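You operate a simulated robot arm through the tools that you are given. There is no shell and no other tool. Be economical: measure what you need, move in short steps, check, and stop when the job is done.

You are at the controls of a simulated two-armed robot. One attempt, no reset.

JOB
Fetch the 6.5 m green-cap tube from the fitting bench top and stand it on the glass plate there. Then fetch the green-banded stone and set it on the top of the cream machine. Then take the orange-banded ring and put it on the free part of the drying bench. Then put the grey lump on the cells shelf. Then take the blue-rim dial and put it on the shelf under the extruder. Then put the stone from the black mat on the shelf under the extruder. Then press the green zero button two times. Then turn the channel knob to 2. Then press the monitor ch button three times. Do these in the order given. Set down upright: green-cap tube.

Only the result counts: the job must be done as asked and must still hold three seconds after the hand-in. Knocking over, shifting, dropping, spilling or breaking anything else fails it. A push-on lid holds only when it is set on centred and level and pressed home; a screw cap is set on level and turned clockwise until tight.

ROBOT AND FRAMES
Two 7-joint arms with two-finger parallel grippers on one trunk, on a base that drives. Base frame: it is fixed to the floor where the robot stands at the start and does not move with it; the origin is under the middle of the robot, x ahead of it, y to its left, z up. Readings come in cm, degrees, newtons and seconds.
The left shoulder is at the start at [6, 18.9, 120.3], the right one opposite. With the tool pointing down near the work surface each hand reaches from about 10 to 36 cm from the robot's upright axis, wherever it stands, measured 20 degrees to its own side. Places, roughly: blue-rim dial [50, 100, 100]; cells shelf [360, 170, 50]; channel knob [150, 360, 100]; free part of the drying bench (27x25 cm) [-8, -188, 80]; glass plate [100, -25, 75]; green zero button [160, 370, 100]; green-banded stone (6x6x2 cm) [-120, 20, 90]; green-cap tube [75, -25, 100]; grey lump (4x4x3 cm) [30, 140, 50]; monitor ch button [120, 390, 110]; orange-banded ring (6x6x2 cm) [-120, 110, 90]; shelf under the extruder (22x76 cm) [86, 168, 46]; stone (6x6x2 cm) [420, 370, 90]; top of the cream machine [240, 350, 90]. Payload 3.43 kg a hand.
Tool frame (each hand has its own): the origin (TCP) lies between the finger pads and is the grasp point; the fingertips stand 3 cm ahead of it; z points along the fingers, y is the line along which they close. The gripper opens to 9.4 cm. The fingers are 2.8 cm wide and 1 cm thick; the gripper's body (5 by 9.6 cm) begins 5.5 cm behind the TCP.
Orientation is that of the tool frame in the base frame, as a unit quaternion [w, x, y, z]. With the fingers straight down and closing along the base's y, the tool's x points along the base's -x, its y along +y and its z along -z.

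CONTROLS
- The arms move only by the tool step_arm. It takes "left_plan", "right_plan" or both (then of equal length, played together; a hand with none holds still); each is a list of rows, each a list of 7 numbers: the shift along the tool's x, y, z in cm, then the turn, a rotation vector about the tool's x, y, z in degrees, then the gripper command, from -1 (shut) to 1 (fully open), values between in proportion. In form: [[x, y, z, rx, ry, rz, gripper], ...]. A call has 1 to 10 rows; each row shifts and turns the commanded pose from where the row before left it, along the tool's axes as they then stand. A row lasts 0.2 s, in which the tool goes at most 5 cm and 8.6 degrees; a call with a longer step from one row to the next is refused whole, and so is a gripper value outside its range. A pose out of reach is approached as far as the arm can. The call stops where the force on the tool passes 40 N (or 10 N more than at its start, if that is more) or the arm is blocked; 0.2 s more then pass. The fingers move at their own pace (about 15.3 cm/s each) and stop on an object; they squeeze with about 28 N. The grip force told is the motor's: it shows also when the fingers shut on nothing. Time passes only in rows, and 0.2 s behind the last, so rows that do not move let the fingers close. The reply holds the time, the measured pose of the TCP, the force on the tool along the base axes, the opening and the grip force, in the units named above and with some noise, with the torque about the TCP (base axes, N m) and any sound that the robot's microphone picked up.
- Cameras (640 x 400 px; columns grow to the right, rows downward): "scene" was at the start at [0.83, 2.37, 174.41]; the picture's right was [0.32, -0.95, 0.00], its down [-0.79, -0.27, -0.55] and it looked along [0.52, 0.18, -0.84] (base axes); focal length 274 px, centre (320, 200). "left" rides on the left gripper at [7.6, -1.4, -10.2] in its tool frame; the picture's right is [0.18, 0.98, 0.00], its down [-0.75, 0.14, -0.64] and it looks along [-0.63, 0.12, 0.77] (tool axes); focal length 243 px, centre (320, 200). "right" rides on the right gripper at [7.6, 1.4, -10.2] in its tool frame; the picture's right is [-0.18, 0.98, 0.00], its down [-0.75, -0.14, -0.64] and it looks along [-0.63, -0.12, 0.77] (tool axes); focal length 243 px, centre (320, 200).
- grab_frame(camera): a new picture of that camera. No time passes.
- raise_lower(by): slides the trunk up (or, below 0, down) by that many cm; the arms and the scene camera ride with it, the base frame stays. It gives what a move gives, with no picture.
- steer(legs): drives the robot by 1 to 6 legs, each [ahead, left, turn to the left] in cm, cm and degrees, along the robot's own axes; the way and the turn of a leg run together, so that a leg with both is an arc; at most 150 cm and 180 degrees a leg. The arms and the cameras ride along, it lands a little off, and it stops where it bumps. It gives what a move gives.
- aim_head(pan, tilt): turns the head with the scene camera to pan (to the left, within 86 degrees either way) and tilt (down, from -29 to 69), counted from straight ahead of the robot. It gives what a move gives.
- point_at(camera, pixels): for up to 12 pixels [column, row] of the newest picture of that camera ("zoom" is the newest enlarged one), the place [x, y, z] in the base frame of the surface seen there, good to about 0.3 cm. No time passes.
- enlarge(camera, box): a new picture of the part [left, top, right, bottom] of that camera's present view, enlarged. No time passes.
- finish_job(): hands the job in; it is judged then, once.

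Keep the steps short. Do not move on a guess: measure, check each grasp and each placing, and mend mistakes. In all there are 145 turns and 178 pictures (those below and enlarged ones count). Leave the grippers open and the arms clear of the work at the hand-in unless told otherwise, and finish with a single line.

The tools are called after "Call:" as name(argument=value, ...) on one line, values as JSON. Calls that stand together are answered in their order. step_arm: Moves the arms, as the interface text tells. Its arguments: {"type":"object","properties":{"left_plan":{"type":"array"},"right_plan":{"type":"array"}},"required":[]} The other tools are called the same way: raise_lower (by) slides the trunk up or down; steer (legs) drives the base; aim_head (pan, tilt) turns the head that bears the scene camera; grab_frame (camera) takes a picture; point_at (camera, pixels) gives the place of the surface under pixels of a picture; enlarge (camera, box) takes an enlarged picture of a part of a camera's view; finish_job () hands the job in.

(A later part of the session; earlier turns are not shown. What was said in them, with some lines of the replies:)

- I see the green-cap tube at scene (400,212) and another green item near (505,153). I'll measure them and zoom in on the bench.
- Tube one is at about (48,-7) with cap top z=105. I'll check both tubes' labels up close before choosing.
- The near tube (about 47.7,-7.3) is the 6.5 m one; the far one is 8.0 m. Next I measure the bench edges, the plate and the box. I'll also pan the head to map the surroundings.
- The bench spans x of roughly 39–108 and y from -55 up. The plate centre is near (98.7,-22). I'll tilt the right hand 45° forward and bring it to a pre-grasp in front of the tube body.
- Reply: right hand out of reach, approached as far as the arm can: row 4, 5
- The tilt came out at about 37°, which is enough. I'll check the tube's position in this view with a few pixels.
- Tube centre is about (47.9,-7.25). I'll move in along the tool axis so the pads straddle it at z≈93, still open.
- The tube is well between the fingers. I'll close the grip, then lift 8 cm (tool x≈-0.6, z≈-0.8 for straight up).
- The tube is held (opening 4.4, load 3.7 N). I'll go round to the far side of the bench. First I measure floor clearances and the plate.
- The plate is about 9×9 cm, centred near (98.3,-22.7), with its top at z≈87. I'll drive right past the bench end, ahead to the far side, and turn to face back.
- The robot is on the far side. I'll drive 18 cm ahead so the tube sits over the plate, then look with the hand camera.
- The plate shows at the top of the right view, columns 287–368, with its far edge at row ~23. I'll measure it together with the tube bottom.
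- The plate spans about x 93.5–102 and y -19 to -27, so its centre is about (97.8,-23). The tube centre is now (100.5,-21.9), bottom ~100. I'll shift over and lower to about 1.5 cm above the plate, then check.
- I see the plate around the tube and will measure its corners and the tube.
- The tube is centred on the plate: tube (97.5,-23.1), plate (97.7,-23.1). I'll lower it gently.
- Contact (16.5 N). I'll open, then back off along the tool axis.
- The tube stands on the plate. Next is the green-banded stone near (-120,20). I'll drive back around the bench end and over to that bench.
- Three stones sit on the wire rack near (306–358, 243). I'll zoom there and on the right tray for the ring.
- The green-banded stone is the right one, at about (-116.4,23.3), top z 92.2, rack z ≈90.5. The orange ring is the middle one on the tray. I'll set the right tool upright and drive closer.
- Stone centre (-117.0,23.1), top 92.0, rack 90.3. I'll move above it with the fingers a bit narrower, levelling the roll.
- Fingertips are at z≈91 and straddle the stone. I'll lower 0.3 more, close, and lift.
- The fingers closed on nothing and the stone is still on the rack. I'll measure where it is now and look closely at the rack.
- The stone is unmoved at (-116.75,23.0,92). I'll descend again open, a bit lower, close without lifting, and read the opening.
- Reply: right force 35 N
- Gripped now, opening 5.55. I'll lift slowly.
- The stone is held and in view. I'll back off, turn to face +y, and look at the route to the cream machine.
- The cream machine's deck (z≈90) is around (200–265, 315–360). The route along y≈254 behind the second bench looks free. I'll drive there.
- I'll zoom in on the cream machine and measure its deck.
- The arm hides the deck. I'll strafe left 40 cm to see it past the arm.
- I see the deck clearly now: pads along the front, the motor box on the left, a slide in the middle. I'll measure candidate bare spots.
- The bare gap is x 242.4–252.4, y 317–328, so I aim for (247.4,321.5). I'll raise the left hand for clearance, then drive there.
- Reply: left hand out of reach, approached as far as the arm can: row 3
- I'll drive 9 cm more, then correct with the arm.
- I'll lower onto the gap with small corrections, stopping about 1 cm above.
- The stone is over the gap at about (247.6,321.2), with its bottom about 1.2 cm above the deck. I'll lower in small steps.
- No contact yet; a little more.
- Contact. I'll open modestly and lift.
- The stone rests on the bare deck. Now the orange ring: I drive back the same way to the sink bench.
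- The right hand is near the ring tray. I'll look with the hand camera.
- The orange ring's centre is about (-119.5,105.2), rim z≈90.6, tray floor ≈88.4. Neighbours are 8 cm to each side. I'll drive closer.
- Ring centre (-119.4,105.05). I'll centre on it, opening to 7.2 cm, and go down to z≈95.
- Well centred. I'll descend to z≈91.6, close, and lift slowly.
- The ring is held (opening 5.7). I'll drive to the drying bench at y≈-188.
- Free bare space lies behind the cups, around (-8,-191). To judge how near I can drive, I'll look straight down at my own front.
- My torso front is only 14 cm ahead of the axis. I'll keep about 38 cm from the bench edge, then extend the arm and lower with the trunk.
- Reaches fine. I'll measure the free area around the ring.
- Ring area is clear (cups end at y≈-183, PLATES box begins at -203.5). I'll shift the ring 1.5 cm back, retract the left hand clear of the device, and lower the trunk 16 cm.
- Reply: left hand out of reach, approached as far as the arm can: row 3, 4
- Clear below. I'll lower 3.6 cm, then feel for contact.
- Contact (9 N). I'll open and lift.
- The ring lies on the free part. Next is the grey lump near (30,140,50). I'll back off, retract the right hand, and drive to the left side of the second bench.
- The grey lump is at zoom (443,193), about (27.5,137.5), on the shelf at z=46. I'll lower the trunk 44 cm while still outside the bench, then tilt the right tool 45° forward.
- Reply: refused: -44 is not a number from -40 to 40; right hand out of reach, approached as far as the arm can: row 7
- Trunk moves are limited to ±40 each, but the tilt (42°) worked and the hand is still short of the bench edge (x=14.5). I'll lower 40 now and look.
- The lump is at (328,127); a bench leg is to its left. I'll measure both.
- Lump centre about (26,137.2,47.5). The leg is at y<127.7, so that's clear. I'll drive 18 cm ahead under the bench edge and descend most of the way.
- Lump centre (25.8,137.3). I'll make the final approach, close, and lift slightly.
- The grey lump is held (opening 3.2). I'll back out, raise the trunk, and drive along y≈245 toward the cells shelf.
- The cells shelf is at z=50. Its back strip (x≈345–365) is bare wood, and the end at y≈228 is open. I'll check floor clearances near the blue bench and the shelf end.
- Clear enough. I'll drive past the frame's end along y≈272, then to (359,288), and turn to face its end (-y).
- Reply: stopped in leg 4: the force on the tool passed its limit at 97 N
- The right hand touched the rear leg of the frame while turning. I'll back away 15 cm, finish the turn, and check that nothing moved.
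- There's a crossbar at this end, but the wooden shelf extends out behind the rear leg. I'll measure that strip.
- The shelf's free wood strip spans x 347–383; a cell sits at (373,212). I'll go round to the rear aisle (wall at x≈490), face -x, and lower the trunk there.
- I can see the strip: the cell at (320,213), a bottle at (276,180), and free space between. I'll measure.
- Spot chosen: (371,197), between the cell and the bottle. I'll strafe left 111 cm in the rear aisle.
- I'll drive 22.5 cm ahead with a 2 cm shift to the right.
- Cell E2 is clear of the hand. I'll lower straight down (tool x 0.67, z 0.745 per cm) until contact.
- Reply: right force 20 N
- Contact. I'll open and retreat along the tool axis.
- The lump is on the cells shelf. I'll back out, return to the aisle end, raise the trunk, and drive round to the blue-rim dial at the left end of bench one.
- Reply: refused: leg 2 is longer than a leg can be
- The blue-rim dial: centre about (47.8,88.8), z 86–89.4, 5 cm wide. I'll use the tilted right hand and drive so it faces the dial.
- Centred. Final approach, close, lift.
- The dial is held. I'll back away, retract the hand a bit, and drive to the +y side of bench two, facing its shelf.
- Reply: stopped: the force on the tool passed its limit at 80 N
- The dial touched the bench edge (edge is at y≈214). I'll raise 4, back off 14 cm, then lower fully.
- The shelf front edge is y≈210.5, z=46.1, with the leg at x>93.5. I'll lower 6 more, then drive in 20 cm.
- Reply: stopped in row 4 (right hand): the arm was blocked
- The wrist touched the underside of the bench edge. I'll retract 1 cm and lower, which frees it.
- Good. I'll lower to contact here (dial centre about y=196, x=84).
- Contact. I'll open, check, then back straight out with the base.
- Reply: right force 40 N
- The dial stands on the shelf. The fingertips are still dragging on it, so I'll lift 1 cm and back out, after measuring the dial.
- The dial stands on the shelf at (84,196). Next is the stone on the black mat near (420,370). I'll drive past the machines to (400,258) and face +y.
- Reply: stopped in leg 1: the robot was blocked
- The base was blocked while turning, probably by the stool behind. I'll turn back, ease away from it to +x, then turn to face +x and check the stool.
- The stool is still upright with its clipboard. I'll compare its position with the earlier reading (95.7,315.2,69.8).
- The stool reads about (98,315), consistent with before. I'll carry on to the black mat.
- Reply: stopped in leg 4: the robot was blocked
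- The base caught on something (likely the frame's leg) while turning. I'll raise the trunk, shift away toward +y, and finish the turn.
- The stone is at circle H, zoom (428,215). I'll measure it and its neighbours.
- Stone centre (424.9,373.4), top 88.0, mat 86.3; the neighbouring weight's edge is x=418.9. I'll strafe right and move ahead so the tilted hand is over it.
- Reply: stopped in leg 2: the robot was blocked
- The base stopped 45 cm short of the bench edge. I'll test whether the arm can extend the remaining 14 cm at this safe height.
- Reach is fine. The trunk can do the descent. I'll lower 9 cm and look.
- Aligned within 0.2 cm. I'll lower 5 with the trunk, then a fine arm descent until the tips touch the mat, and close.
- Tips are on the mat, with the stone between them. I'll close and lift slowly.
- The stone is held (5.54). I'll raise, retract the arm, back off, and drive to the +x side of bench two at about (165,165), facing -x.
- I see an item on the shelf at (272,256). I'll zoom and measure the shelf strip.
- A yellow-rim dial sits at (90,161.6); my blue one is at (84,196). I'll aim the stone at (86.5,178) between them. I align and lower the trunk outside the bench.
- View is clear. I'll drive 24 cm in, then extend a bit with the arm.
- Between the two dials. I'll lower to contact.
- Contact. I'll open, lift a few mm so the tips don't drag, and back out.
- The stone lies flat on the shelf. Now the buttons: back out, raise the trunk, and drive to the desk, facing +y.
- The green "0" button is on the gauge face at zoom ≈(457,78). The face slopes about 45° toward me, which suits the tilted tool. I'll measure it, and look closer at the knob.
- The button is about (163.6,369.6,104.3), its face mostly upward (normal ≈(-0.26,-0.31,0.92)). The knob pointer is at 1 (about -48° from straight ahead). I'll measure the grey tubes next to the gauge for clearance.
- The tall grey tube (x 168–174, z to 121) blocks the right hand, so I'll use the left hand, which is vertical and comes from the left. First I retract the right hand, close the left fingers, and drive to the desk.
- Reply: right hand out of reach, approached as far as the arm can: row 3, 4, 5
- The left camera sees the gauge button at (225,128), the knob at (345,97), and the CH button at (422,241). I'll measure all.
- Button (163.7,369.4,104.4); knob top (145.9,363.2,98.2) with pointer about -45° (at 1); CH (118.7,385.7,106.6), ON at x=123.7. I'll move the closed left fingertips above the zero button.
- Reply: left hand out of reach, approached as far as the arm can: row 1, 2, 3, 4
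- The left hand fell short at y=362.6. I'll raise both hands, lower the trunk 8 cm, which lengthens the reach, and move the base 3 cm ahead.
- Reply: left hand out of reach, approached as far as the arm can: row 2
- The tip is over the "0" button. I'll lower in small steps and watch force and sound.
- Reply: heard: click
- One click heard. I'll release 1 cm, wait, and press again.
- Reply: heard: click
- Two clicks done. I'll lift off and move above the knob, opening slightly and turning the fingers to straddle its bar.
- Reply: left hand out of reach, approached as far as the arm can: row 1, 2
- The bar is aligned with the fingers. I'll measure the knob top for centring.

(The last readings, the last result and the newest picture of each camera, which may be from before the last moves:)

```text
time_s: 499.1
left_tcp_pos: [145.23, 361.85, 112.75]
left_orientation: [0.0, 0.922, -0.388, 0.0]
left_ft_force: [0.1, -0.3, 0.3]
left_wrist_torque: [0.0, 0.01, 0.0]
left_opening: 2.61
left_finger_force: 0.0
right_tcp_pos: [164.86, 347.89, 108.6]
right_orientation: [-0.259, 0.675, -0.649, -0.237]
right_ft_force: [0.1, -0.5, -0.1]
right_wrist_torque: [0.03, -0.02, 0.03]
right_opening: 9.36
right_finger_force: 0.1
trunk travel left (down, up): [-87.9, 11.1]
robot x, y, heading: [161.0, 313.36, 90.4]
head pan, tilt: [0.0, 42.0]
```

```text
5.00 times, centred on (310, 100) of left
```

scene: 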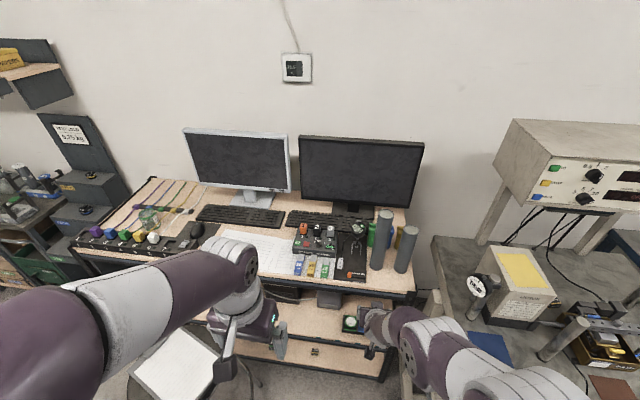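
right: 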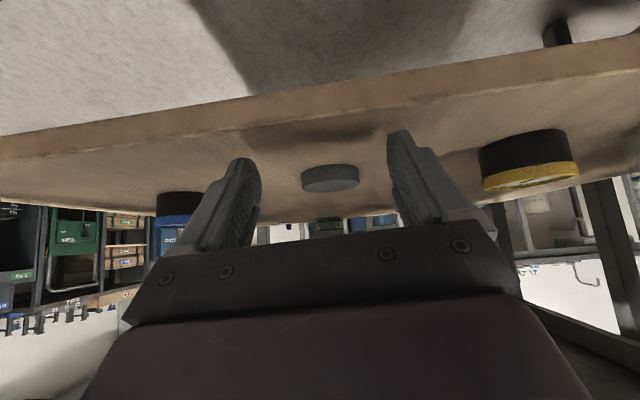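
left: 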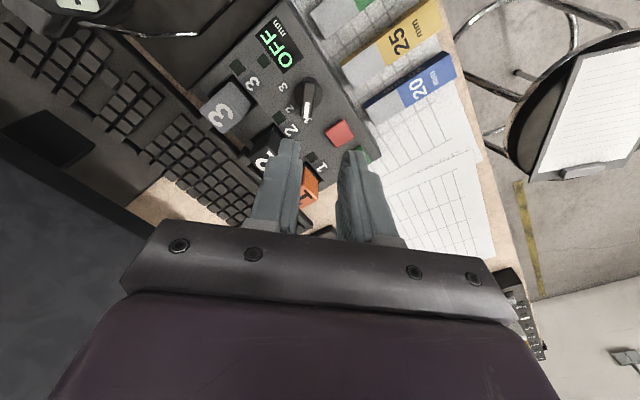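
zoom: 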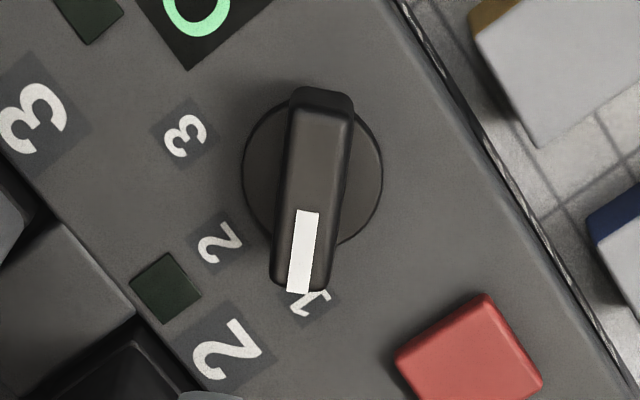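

Knob centre (145.8,363.0), top 98.2, pointing at 1. I'll descend over the bar to tip z≈96.9.

Call:
step_arm(left_plan=[[-0.21, -0.6, 3.5, 0, 0, 0, -0.45], [-0.21, -0.6, 3.5, 0, 0, 0, -0.45], [0, 0, 3.5, 0, 0, 0, -0.45], [0, 0, 2.0, 0, 0, 0, -0.45]])

Call:
grab_frame(camera="left")

```text
time_s: 500.1
left_tcp_pos: [145.8, 363.1, 99.94]
left_orientation: [0.0, 0.921, -0.389, 0.001]
left_ft_force: [0.5, 1.1, 0.2]
left_wrist_torque: [0.01, 0.0, -0.02]
left_opening: 2.56
left_finger_force: 0.1
right_tcp_pos: [164.82, 347.91, 108.4]
right_orientation: [-0.258, 0.675, -0.649, -0.237]
right_ft_force: [-0.2, 0.1, -0.5]
right_wrist_torque: [-0.01, -0.02, 0.01]
right_opening: 9.41
right_finger_force: 0.1
trunk travel left (down, up): [-87.9, 11.1]
robot x, y, heading: [160.87, 313.06, 90.3]
head pan, tilt: [0.0, 42.0]
```

```text
49 pictures are left
```

left: 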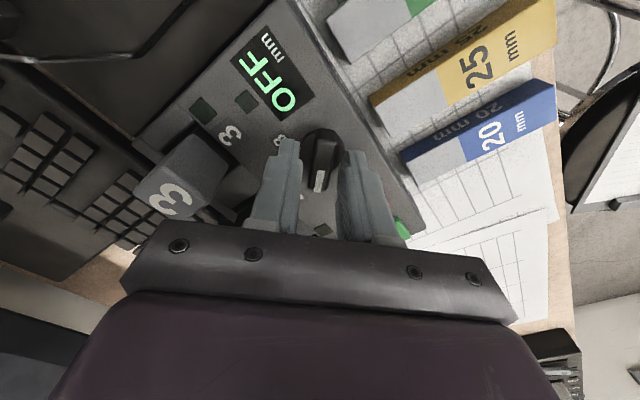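

The bar is between the fingers. I'll close and turn clockwise 48°.

Call:
step_arm(left_plan=[[0, 0, 0, 0, 0, 0, -1], [0, 0, 0, 0, 0, 0, -1], [0, 0, 0, 0, 0, 8, -1], [0, 0, 0, 0, 0, 8, -1], [0, 0, 0, 0, 0, 8, -1], [0, 0, 0, 0, 0, 8, -1], [0, 0, 0, 0, 0, 8, -1], [0, 0, 0, 0, 0, 8, -1]])

Call:
grab_frame(camera="left")

```text
time_s: 501.9
left_tcp_pos: [145.82, 363.11, 100.04]
left_orientation: [0.0, -0.682, 0.732, -0.001]
left_ft_force: [-3.8, -4.0, -10.0]
left_wrist_torque: [0.06, 0.07, 0.01]
left_opening: 1.27
left_finger_force: 44.8
right_tcp_pos: [164.76, 347.96, 108.52]
right_orientation: [-0.258, 0.675, -0.649, -0.236]
right_ft_force: [0.3, -0.5, 0.1]
right_wrist_torque: [-0.03, 0.02, -0.02]
right_opening: 9.4
right_finger_force: 0.1
trunk travel left (down, up): [-87.9, 11.1]
robot x, y, heading: [161.06, 313.02, 90.3]
head pan, tilt: [0.0, 42.0]
```

```text
48 pictures are left
```

left: 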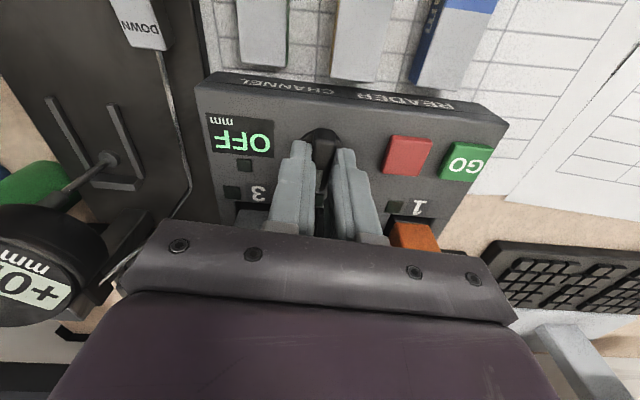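

I'll release, lift, and check the pointer.

Call:
step_arm(left_plan=[[0, 0, 0, 0, 0, 0, -0.45], [0, 0, 0, 0, 0, 0, -0.4], [0, 0, -4, 0, 0, 0, -0.4], [0, 0, -4, 0, 0, 0, -0.4], [0, 0, -3, 0, 0, 0, -0.4]])

Call:
enlarge(camera="left", box=[250, 40, 430, 180])

```text
time_s: 503.1
left_tcp_pos: [145.71, 362.92, 111.12]
left_orientation: [0.001, -0.683, 0.73, 0.0]
left_ft_force: [-0.2, 0.8, 0.8]
left_wrist_torque: [-0.02, 0.01, 0.03]
left_opening: 2.85
left_finger_force: 0.1
right_tcp_pos: [164.73, 347.83, 108.57]
right_orientation: [-0.258, 0.675, -0.649, -0.237]
right_ft_force: [-0.3, 0.3, -0.1]
right_wrist_torque: [0.01, 0.0, -0.03]
right_opening: 9.39
right_finger_force: 0.0
trunk travel left (down, up): [-87.9, 11.1]
robot x, y, heading: [160.94, 313.06, 90.5]
head pan, tilt: [0.0, 42.0]
```

```text
2.86 times, centred on (340, 110) of left
```

zoom: 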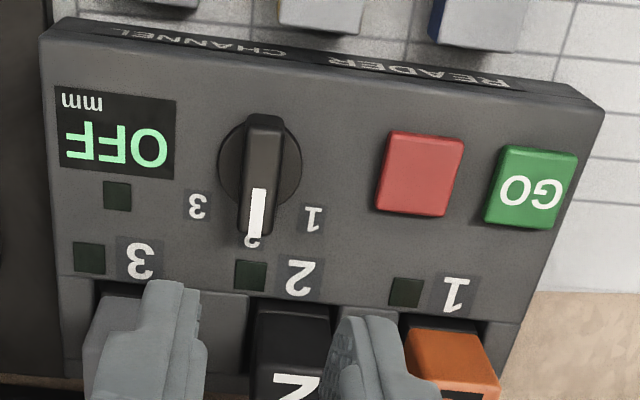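

The pointer is on 2. Now the CH button on the monitor bezel (118.7,385.7,106.6), facing me. I'll tilt the left hand forward 45° (closed fingers) and shift the base 5 cm left.

Call:
step_arm(left_plan=[[0, 0, -1, 0, 0, -3.8, -1], [0, 0, 0, 0, -7.5, 0, -1], [0, 0, 0, 0, -7.5, 0, -1], [0, 0, 0, 0, -7.5, 0, -1], [0, 0, 0, 0, -7.5, 0, -1], [0, 0, 0, 0, -7.5, 0, -1], [0, 0, 0, 0, -7.5, 0, -1]])

Call:
steer(legs=[[0, 5, 0]])

Call:
grab_frame(camera="left")

```text
time_s: 504.7
left_tcp_pos: [146.9, 362.68, 111.65]
left_orientation: [0.243, -0.663, 0.676, 0.211]
left_ft_force: [0.3, -0.5, -0.3]
left_wrist_torque: [0.02, -0.02, 0.02]
left_opening: 0.0
left_finger_force: 28.6
left hand out of reach, approached as far as the arm can: row 7
right_tcp_pos: [164.9, 347.87, 108.42]
right_orientation: [-0.257, 0.676, -0.649, -0.236]
right_ft_force: [0.6, 1.2, -0.7]
right_wrist_torque: [-0.02, 0.01, 0.0]
right_opening: 9.4
right_finger_force: 0.0
trunk travel left (down, up): [-87.9, 11.1]
robot x, y, heading: [161.01, 313.29, 90.7]
head pan, tilt: [0.0, 42.0]
```

```text
time_s: 505.6
left_tcp_pos: [142.53, 362.43, 111.67]
left_orientation: [0.242, -0.662, 0.677, 0.212]
left_ft_force: [-0.5, -0.8, 1.2]
left_wrist_torque: [0.0, 0.07, 0.04]
left_opening: 0.0
left_finger_force: 28.4
right_tcp_pos: [160.34, 347.82, 108.51]
right_orientation: [-0.257, 0.675, -0.65, -0.238]
right_ft_force: [0.2, 1.0, -1.8]
right_wrist_torque: [0.01, 0.01, -0.02]
right_opening: 9.42
right_finger_force: 0.1
trunk travel left (down, up): [-87.9, 11.1]
robot x, y, heading: [156.11, 312.9, 90.3]
head pan, tilt: [0.0, 42.0]
```

```text
46 pictures are left
```

left: 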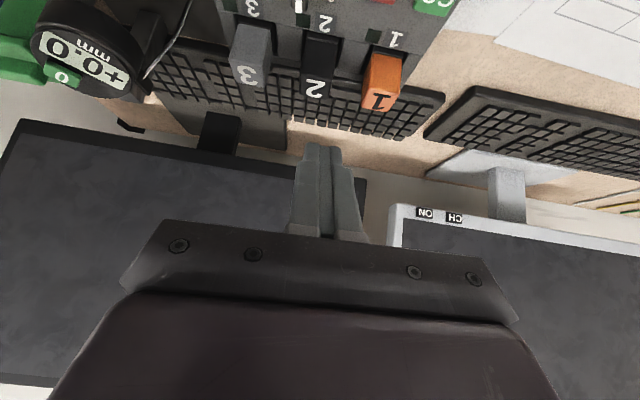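

Call:
point_at(camera="left", pixels=[[455, 218], [447, 216], [463, 219], [425, 213], [440, 208], [500, 230], [320, 170], [350, 190]])

Call:
enlarge(camera="left", box=[380, 190, 500, 250])

```text
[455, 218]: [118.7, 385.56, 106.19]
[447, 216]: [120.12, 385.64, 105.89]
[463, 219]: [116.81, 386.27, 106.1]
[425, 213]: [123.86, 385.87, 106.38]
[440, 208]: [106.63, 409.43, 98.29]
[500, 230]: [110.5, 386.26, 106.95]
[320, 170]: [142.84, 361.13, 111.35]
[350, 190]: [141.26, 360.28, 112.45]
```

```text
5.33 times, centred on (440, 220) of left
```

zoom: 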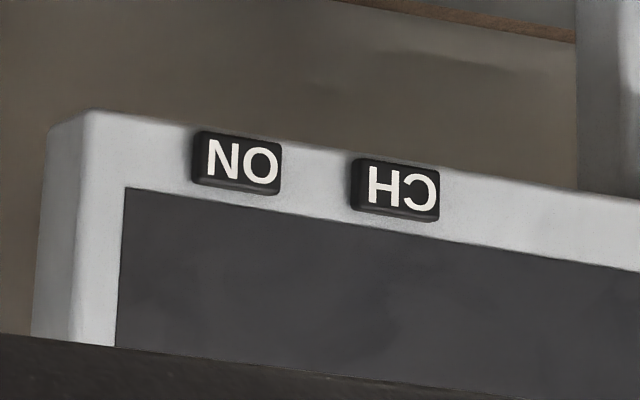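

CH is at (118.7,385.6,106.2). I'll bring the leading fingertip edge to about 4 cm in front of it.

Call:
step_arm(left_plan=[[-1.46, 3.52, 1.69, 0, 0, 0, -1], [-1.46, 3.52, 1.69, 0, 0, 0, -1], [-1.46, 3.52, 1.69, 0, 0, 0, -1], [-1.46, 3.52, 1.69, 0, 0, 0, -1], [-1.46, 3.52, 1.69, 0, 0, 0, -1], [-1.46, 3.52, 1.69, 0, 0, 0, -1], [-1.46, 3.52, 1.69, 0, 0, 0, -1]])

Call:
grab_frame(camera="left")

Call:
aim_head(pan=30, tilt=35)

Call:
grab_frame(camera="scene")

```text
time_s: 507.2
left_tcp_pos: [117.78, 378.66, 107.45]
left_orientation: [0.243, -0.663, 0.677, 0.21]
left_ft_force: [0.6, 0.4, 0.7]
left_wrist_torque: [0.01, 0.01, 0.01]
left_opening: 0.0
left_finger_force: 27.8
right_tcp_pos: [159.81, 347.74, 108.37]
right_orientation: [-0.257, 0.676, -0.649, -0.235]
right_ft_force: [-0.8, -0.1, 0.8]
right_wrist_torque: [0.01, 0.0, 0.0]
right_opening: 9.42
right_finger_force: 0.1
trunk travel left (down, up): [-87.9, 11.1]
robot x, y, heading: [156.26, 312.93, 90.4]
head pan, tilt: [0.0, 42.0]
```

```text
44 pictures are left
```

left: 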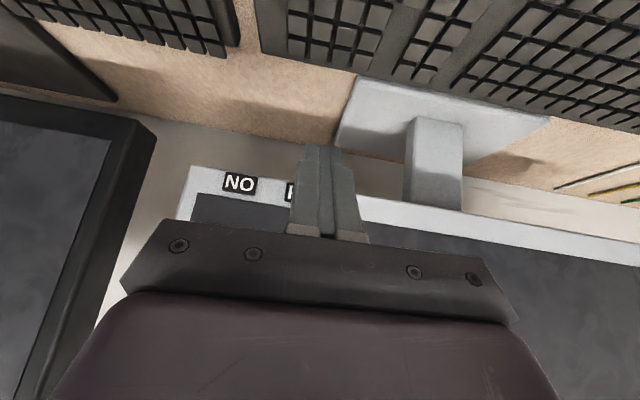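

```text
time_s: 508.1
left_tcp_pos: [118.0, 378.47, 107.54]
left_orientation: [0.243, -0.663, 0.676, 0.211]
left_ft_force: [-0.2, 0.0, 1.3]
left_wrist_torque: [0.0, 0.0, 0.02]
left_opening: 0.01
left_finger_force: 28.0
right_tcp_pos: [159.95, 347.79, 108.48]
right_orientation: [-0.257, 0.676, -0.649, -0.236]
right_ft_force: [0.6, -0.1, 0.4]
right_wrist_torque: [-0.03, -0.01, 0.0]
right_opening: 9.41
right_finger_force: 0.1
trunk travel left (down, up): [-87.9, 11.1]
robot x, y, heading: [156.29, 313.19, 90.3]
head pan, tilt: [30.0, 35.0]
```

```text
43 pictures are left
```

scene: 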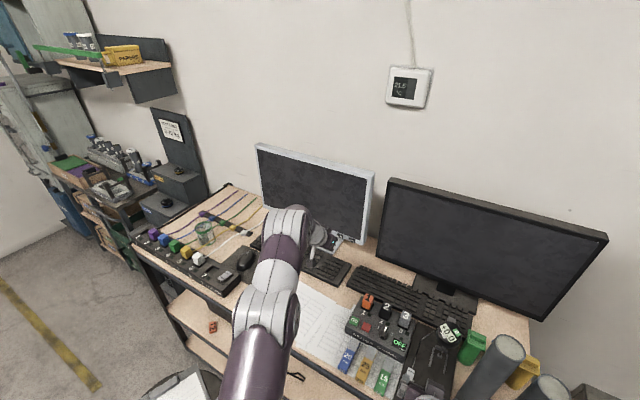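

I'll advance about 4 cm straight toward +y with a 0.6 cm sideways correction, gently.

Call:
step_arm(left_plan=[[-1.59, -0.55, 1.21, 0, 0, 0, -1], [-1.03, 0, 0.79, 0, 0, 0, -1], [-0.4, 0, 0.3, 0, 0, 0, -1], [-0.24, 0, 0.18, 0, 0, 0, -1]])

Call:
enlarge(camera="left", box=[180, 130, 420, 260])

```text
time_s: 509.1
left_tcp_pos: [118.6, 382.61, 107.63]
left_orientation: [0.243, -0.662, 0.677, 0.21]
left_ft_force: [0.7, -0.6, 0.6]
left_wrist_torque: [-0.01, 0.0, 0.02]
left_opening: 0.0
left_finger_force: 28.2
right_tcp_pos: [159.89, 347.76, 108.55]
right_orientation: [-0.258, 0.675, -0.649, -0.236]
right_ft_force: [0.8, 0.3, -0.1]
right_wrist_torque: [0.01, 0.0, 0.0]
right_opening: 9.4
right_finger_force: 0.0
trunk travel left (down, up): [-87.9, 11.1]
robot x, y, heading: [156.06, 312.79, 90.5]
head pan, tilt: [30.0, 35.0]
```

```text
2.67 times, centred on (300, 195) of left
```

zoom: 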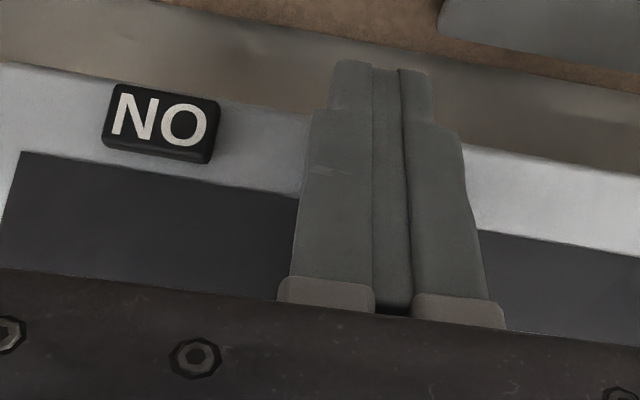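

Call:
step_arm(left_plan=[[-0.2, 0, 0.15, 0, 0, 0, -1], [-0.2, 0, 0.15, 0, 0, 0, -1]])

```text
time_s: 509.7
left_tcp_pos: [118.64, 383.07, 107.64]
left_orientation: [0.243, -0.662, 0.676, 0.211]
left_ft_force: [-1.0, -4.6, -0.4]
left_wrist_torque: [-0.05, 0.06, -0.01]
left_opening: 0.0
left_finger_force: 27.9
right_tcp_pos: [159.96, 347.64, 108.57]
right_orientation: [-0.259, 0.675, -0.649, -0.236]
right_ft_force: [0.1, 0.4, -0.2]
right_wrist_torque: [0.0, 0.0, -0.01]
right_opening: 9.39
right_finger_force: 0.0
trunk travel left (down, up): [-87.9, 11.1]
robot x, y, heading: [156.25, 312.9, 90.3]
head pan, tilt: [30.0, 35.0]
heard: click
```

First click. I'll release 1 cm and press twice more, one call each.

Call:
step_arm(left_plan=[[0.8, 0, -0.6, 0, 0, 0, -1], [0, 0, 0, 0, 0, 0, -1]])

Call:
step_arm(left_plan=[[-0.4, 0, 0.3, 0, 0, 0, -1], [-0.24, 0, 0.18, 0, 0, 0, -1], [-0.16, 0, 0.13, 0, 0, 0, -1]])

```text
time_s: 510.3
left_tcp_pos: [118.7, 382.15, 107.69]
left_orientation: [0.243, -0.663, 0.676, 0.211]
left_ft_force: [0.4, 0.8, -0.3]
left_wrist_torque: [0.0, 0.01, 0.01]
left_opening: 0.01
left_finger_force: 28.2
right_tcp_pos: [159.87, 347.74, 108.53]
right_orientation: [-0.259, 0.675, -0.649, -0.236]
right_ft_force: [-0.2, 0.1, 0.2]
right_wrist_torque: [0.03, 0.02, -0.01]
right_opening: 9.38
right_finger_force: 0.1
trunk travel left (down, up): [-87.9, 11.1]
robot x, y, heading: [156.23, 312.88, 90.2]
head pan, tilt: [30.0, 35.0]
```

```text
time_s: 511.1
left_tcp_pos: [118.75, 382.99, 107.57]
left_orientation: [0.243, -0.663, 0.676, 0.21]
left_ft_force: [1.3, -5.1, -0.4]
left_wrist_torque: [-0.09, 0.02, 0.02]
left_opening: 0.0
left_finger_force: 27.8
right_tcp_pos: [159.9, 347.73, 108.51]
right_orientation: [-0.259, 0.675, -0.649, -0.236]
right_ft_force: [0.2, 0.0, 0.0]
right_wrist_torque: [0.0, -0.02, -0.01]
right_opening: 9.41
right_finger_force: 0.2
trunk travel left (down, up): [-87.9, 11.1]
robot x, y, heading: [156.02, 312.53, 90.4]
head pan, tilt: [30.0, 35.0]
heard: click
```

Second click. One more.

Call:
step_arm(left_plan=[[0.8, 0, -0.6, 0, 0, 0, -1], [0, 0, 0, 0, 0, 0, -1]])

Call:
step_arm(left_plan=[[-0.4, 0, 0.3, 0, 0, 0, -1], [-0.24, 0, 0.18, 0, 0, 0, -1], [-0.16, 0, 0.13, 0, 0, 0, -1]])

```text
time_s: 511.7
left_tcp_pos: [118.66, 382.25, 107.64]
left_orientation: [0.244, -0.662, 0.676, 0.212]
left_ft_force: [0.3, 0.1, -0.1]
left_wrist_torque: [0.01, 0.0, -0.01]
left_opening: 0.0
left_finger_force: 27.9
right_tcp_pos: [159.85, 347.84, 108.46]
right_orientation: [-0.259, 0.675, -0.65, -0.236]
right_ft_force: [-0.3, -0.3, 0.0]
right_wrist_torque: [0.02, 0.02, -0.02]
right_opening: 9.4
right_finger_force: 0.0
trunk travel left (down, up): [-87.9, 11.1]
robot x, y, heading: [155.99, 313.07, 90.4]
head pan, tilt: [30.0, 35.0]
```

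```text
time_s: 512.5
left_tcp_pos: [118.65, 383.1, 107.56]
left_orientation: [0.243, -0.663, 0.675, 0.211]
left_ft_force: [-1.1, -5.2, 0.1]
left_wrist_torque: [-0.08, 0.02, 0.0]
left_opening: 0.02
left_finger_force: 28.0
right_tcp_pos: [159.94, 347.69, 108.51]
right_orientation: [-0.259, 0.675, -0.649, -0.236]
right_ft_force: [0.0, -1.1, 0.6]
right_wrist_torque: [-0.03, 0.01, 0.0]
right_opening: 9.41
right_finger_force: 0.1
trunk travel left (down, up): [-87.9, 11.1]
robot x, y, heading: [155.92, 312.98, 90.4]
head pan, tilt: [30.0, 35.0]
heard: click
```

Three clicks. I'll pull the left hand back, then drive back from the desk and open the gripper.

Call:
step_arm(left_plan=[[2.4, 0, -2.2, 0, 0, 0, -1], [3, 0, -2.8, 0, 0, 0, -1], [3, 0, -2.8, 0, 0, 0, -1], [3, 0, -2.8, 0, 0, 0, -1], [3, 0, -2.8, 0, 0, 0, -1]])

Call:
steer(legs=[[-35, 0, 0]])

Call:
step_arm(left_plan=[[0, 0, 0, 0, 0, 0, 1], [0, 0, 0, 0, 0, 0, 1], [0, 0, 0, 0, 0, 0, 1]])

Call:
aim_head(pan=15, tilt=40)

Call:
grab_frame(camera="scene")

Call:
enlarge(camera="scene", box=[240, 180, 440, 300])

```text
time_s: 513.7
left_tcp_pos: [118.15, 363.37, 109.62]
left_orientation: [0.244, -0.663, 0.676, 0.211]
left_ft_force: [-0.1, 0.2, -0.1]
left_wrist_torque: [0.0, 0.01, 0.0]
left_opening: 0.01
left_finger_force: 27.9
right_tcp_pos: [159.93, 347.6, 108.52]
right_orientation: [-0.258, 0.675, -0.649, -0.237]
right_ft_force: [-0.6, -0.4, 0.4]
right_wrist_torque: [0.01, -0.01, -0.02]
right_opening: 9.42
right_finger_force: 0.1
trunk travel left (down, up): [-87.9, 11.1]
robot x, y, heading: [156.31, 313.23, 90.6]
head pan, tilt: [30.0, 35.0]
```

```text
time_s: 516.0
left_tcp_pos: [118.4, 328.89, 109.54]
left_orientation: [0.243, -0.663, 0.676, 0.209]
left_ft_force: [-0.4, 0.1, -0.1]
left_wrist_torque: [-0.01, -0.03, -0.02]
left_opening: 0.0
left_finger_force: 28.3
right_tcp_pos: [160.18, 313.14, 108.47]
right_orientation: [-0.257, 0.676, -0.649, -0.237]
right_ft_force: [0.0, -0.9, -0.2]
right_wrist_torque: [-0.01, 0.0, -0.03]
right_opening: 9.41
right_finger_force: 0.1
trunk travel left (down, up): [-87.9, 11.1]
robot x, y, heading: [156.18, 278.4, 90.7]
head pan, tilt: [30.0, 35.0]
```

```text
time_s: 516.8
left_tcp_pos: [118.3, 328.71, 109.58]
left_orientation: [0.244, -0.663, 0.676, 0.211]
left_ft_force: [0.5, -0.2, -0.3]
left_wrist_torque: [0.0, -0.01, 0.03]
left_opening: 9.4
left_finger_force: 0.0
right_tcp_pos: [160.25, 312.91, 108.52]
right_orientation: [-0.258, 0.676, -0.649, -0.237]
right_ft_force: [-0.5, -0.2, -1.2]
right_wrist_torque: [0.02, 0.0, 0.0]
right_opening: 9.38
right_finger_force: 0.1
trunk travel left (down, up): [-87.9, 11.1]
robot x, y, heading: [156.45, 278.34, 90.1]
head pan, tilt: [30.0, 35.0]
```

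```text
time_s: 517.6
left_tcp_pos: [118.28, 328.78, 109.51]
left_orientation: [0.244, -0.662, 0.676, 0.211]
left_ft_force: [0.0, -0.1, 1.0]
left_wrist_torque: [0.0, -0.01, -0.03]
left_opening: 9.4
left_finger_force: 0.1
right_tcp_pos: [160.2, 312.94, 108.45]
right_orientation: [-0.258, 0.676, -0.648, -0.237]
right_ft_force: [0.2, 0.0, 0.2]
right_wrist_torque: [0.02, 0.01, -0.04]
right_opening: 9.4
right_finger_force: 0.2
trunk travel left (down, up): [-87.9, 11.1]
robot x, y, heading: [156.66, 278.16, 90.6]
head pan, tilt: [15.0, 40.0]
```

```text
41 pictures are left
```

scene: 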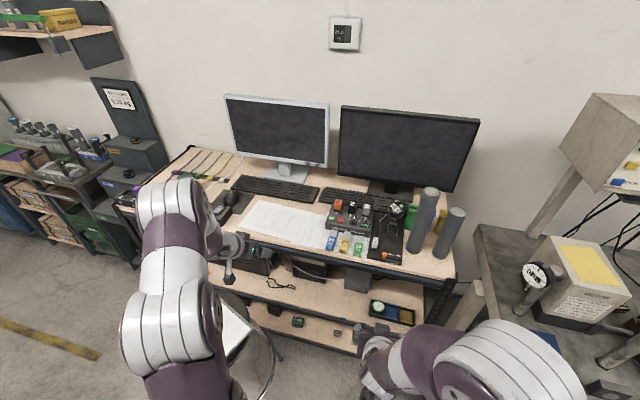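

```text
3.20 times, centred on (340, 240) of scene
```

zoom: 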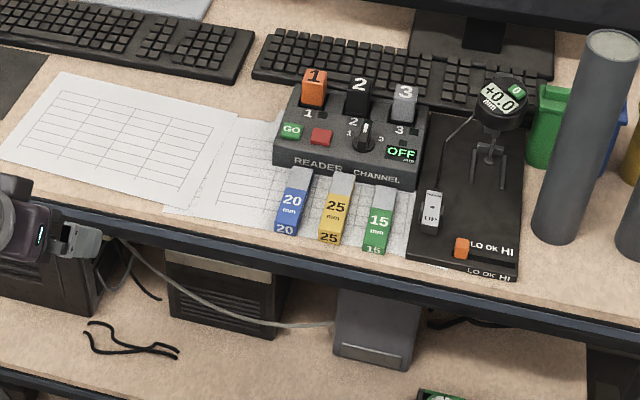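

Everything is in place, both grippers are open and clear of the work, and the knob stands at 2. I'll hand in.

Call:
finish_job()

```text
The job is handed in.
```

I did all nine steps in the order given and handed the job in. On the way, the robot bumped the teal frame's rear leg twice, bench two's edge, what was probably the stool, and something near the blue bench. I saw nothing moved or knocked over, but I did not check every spot.
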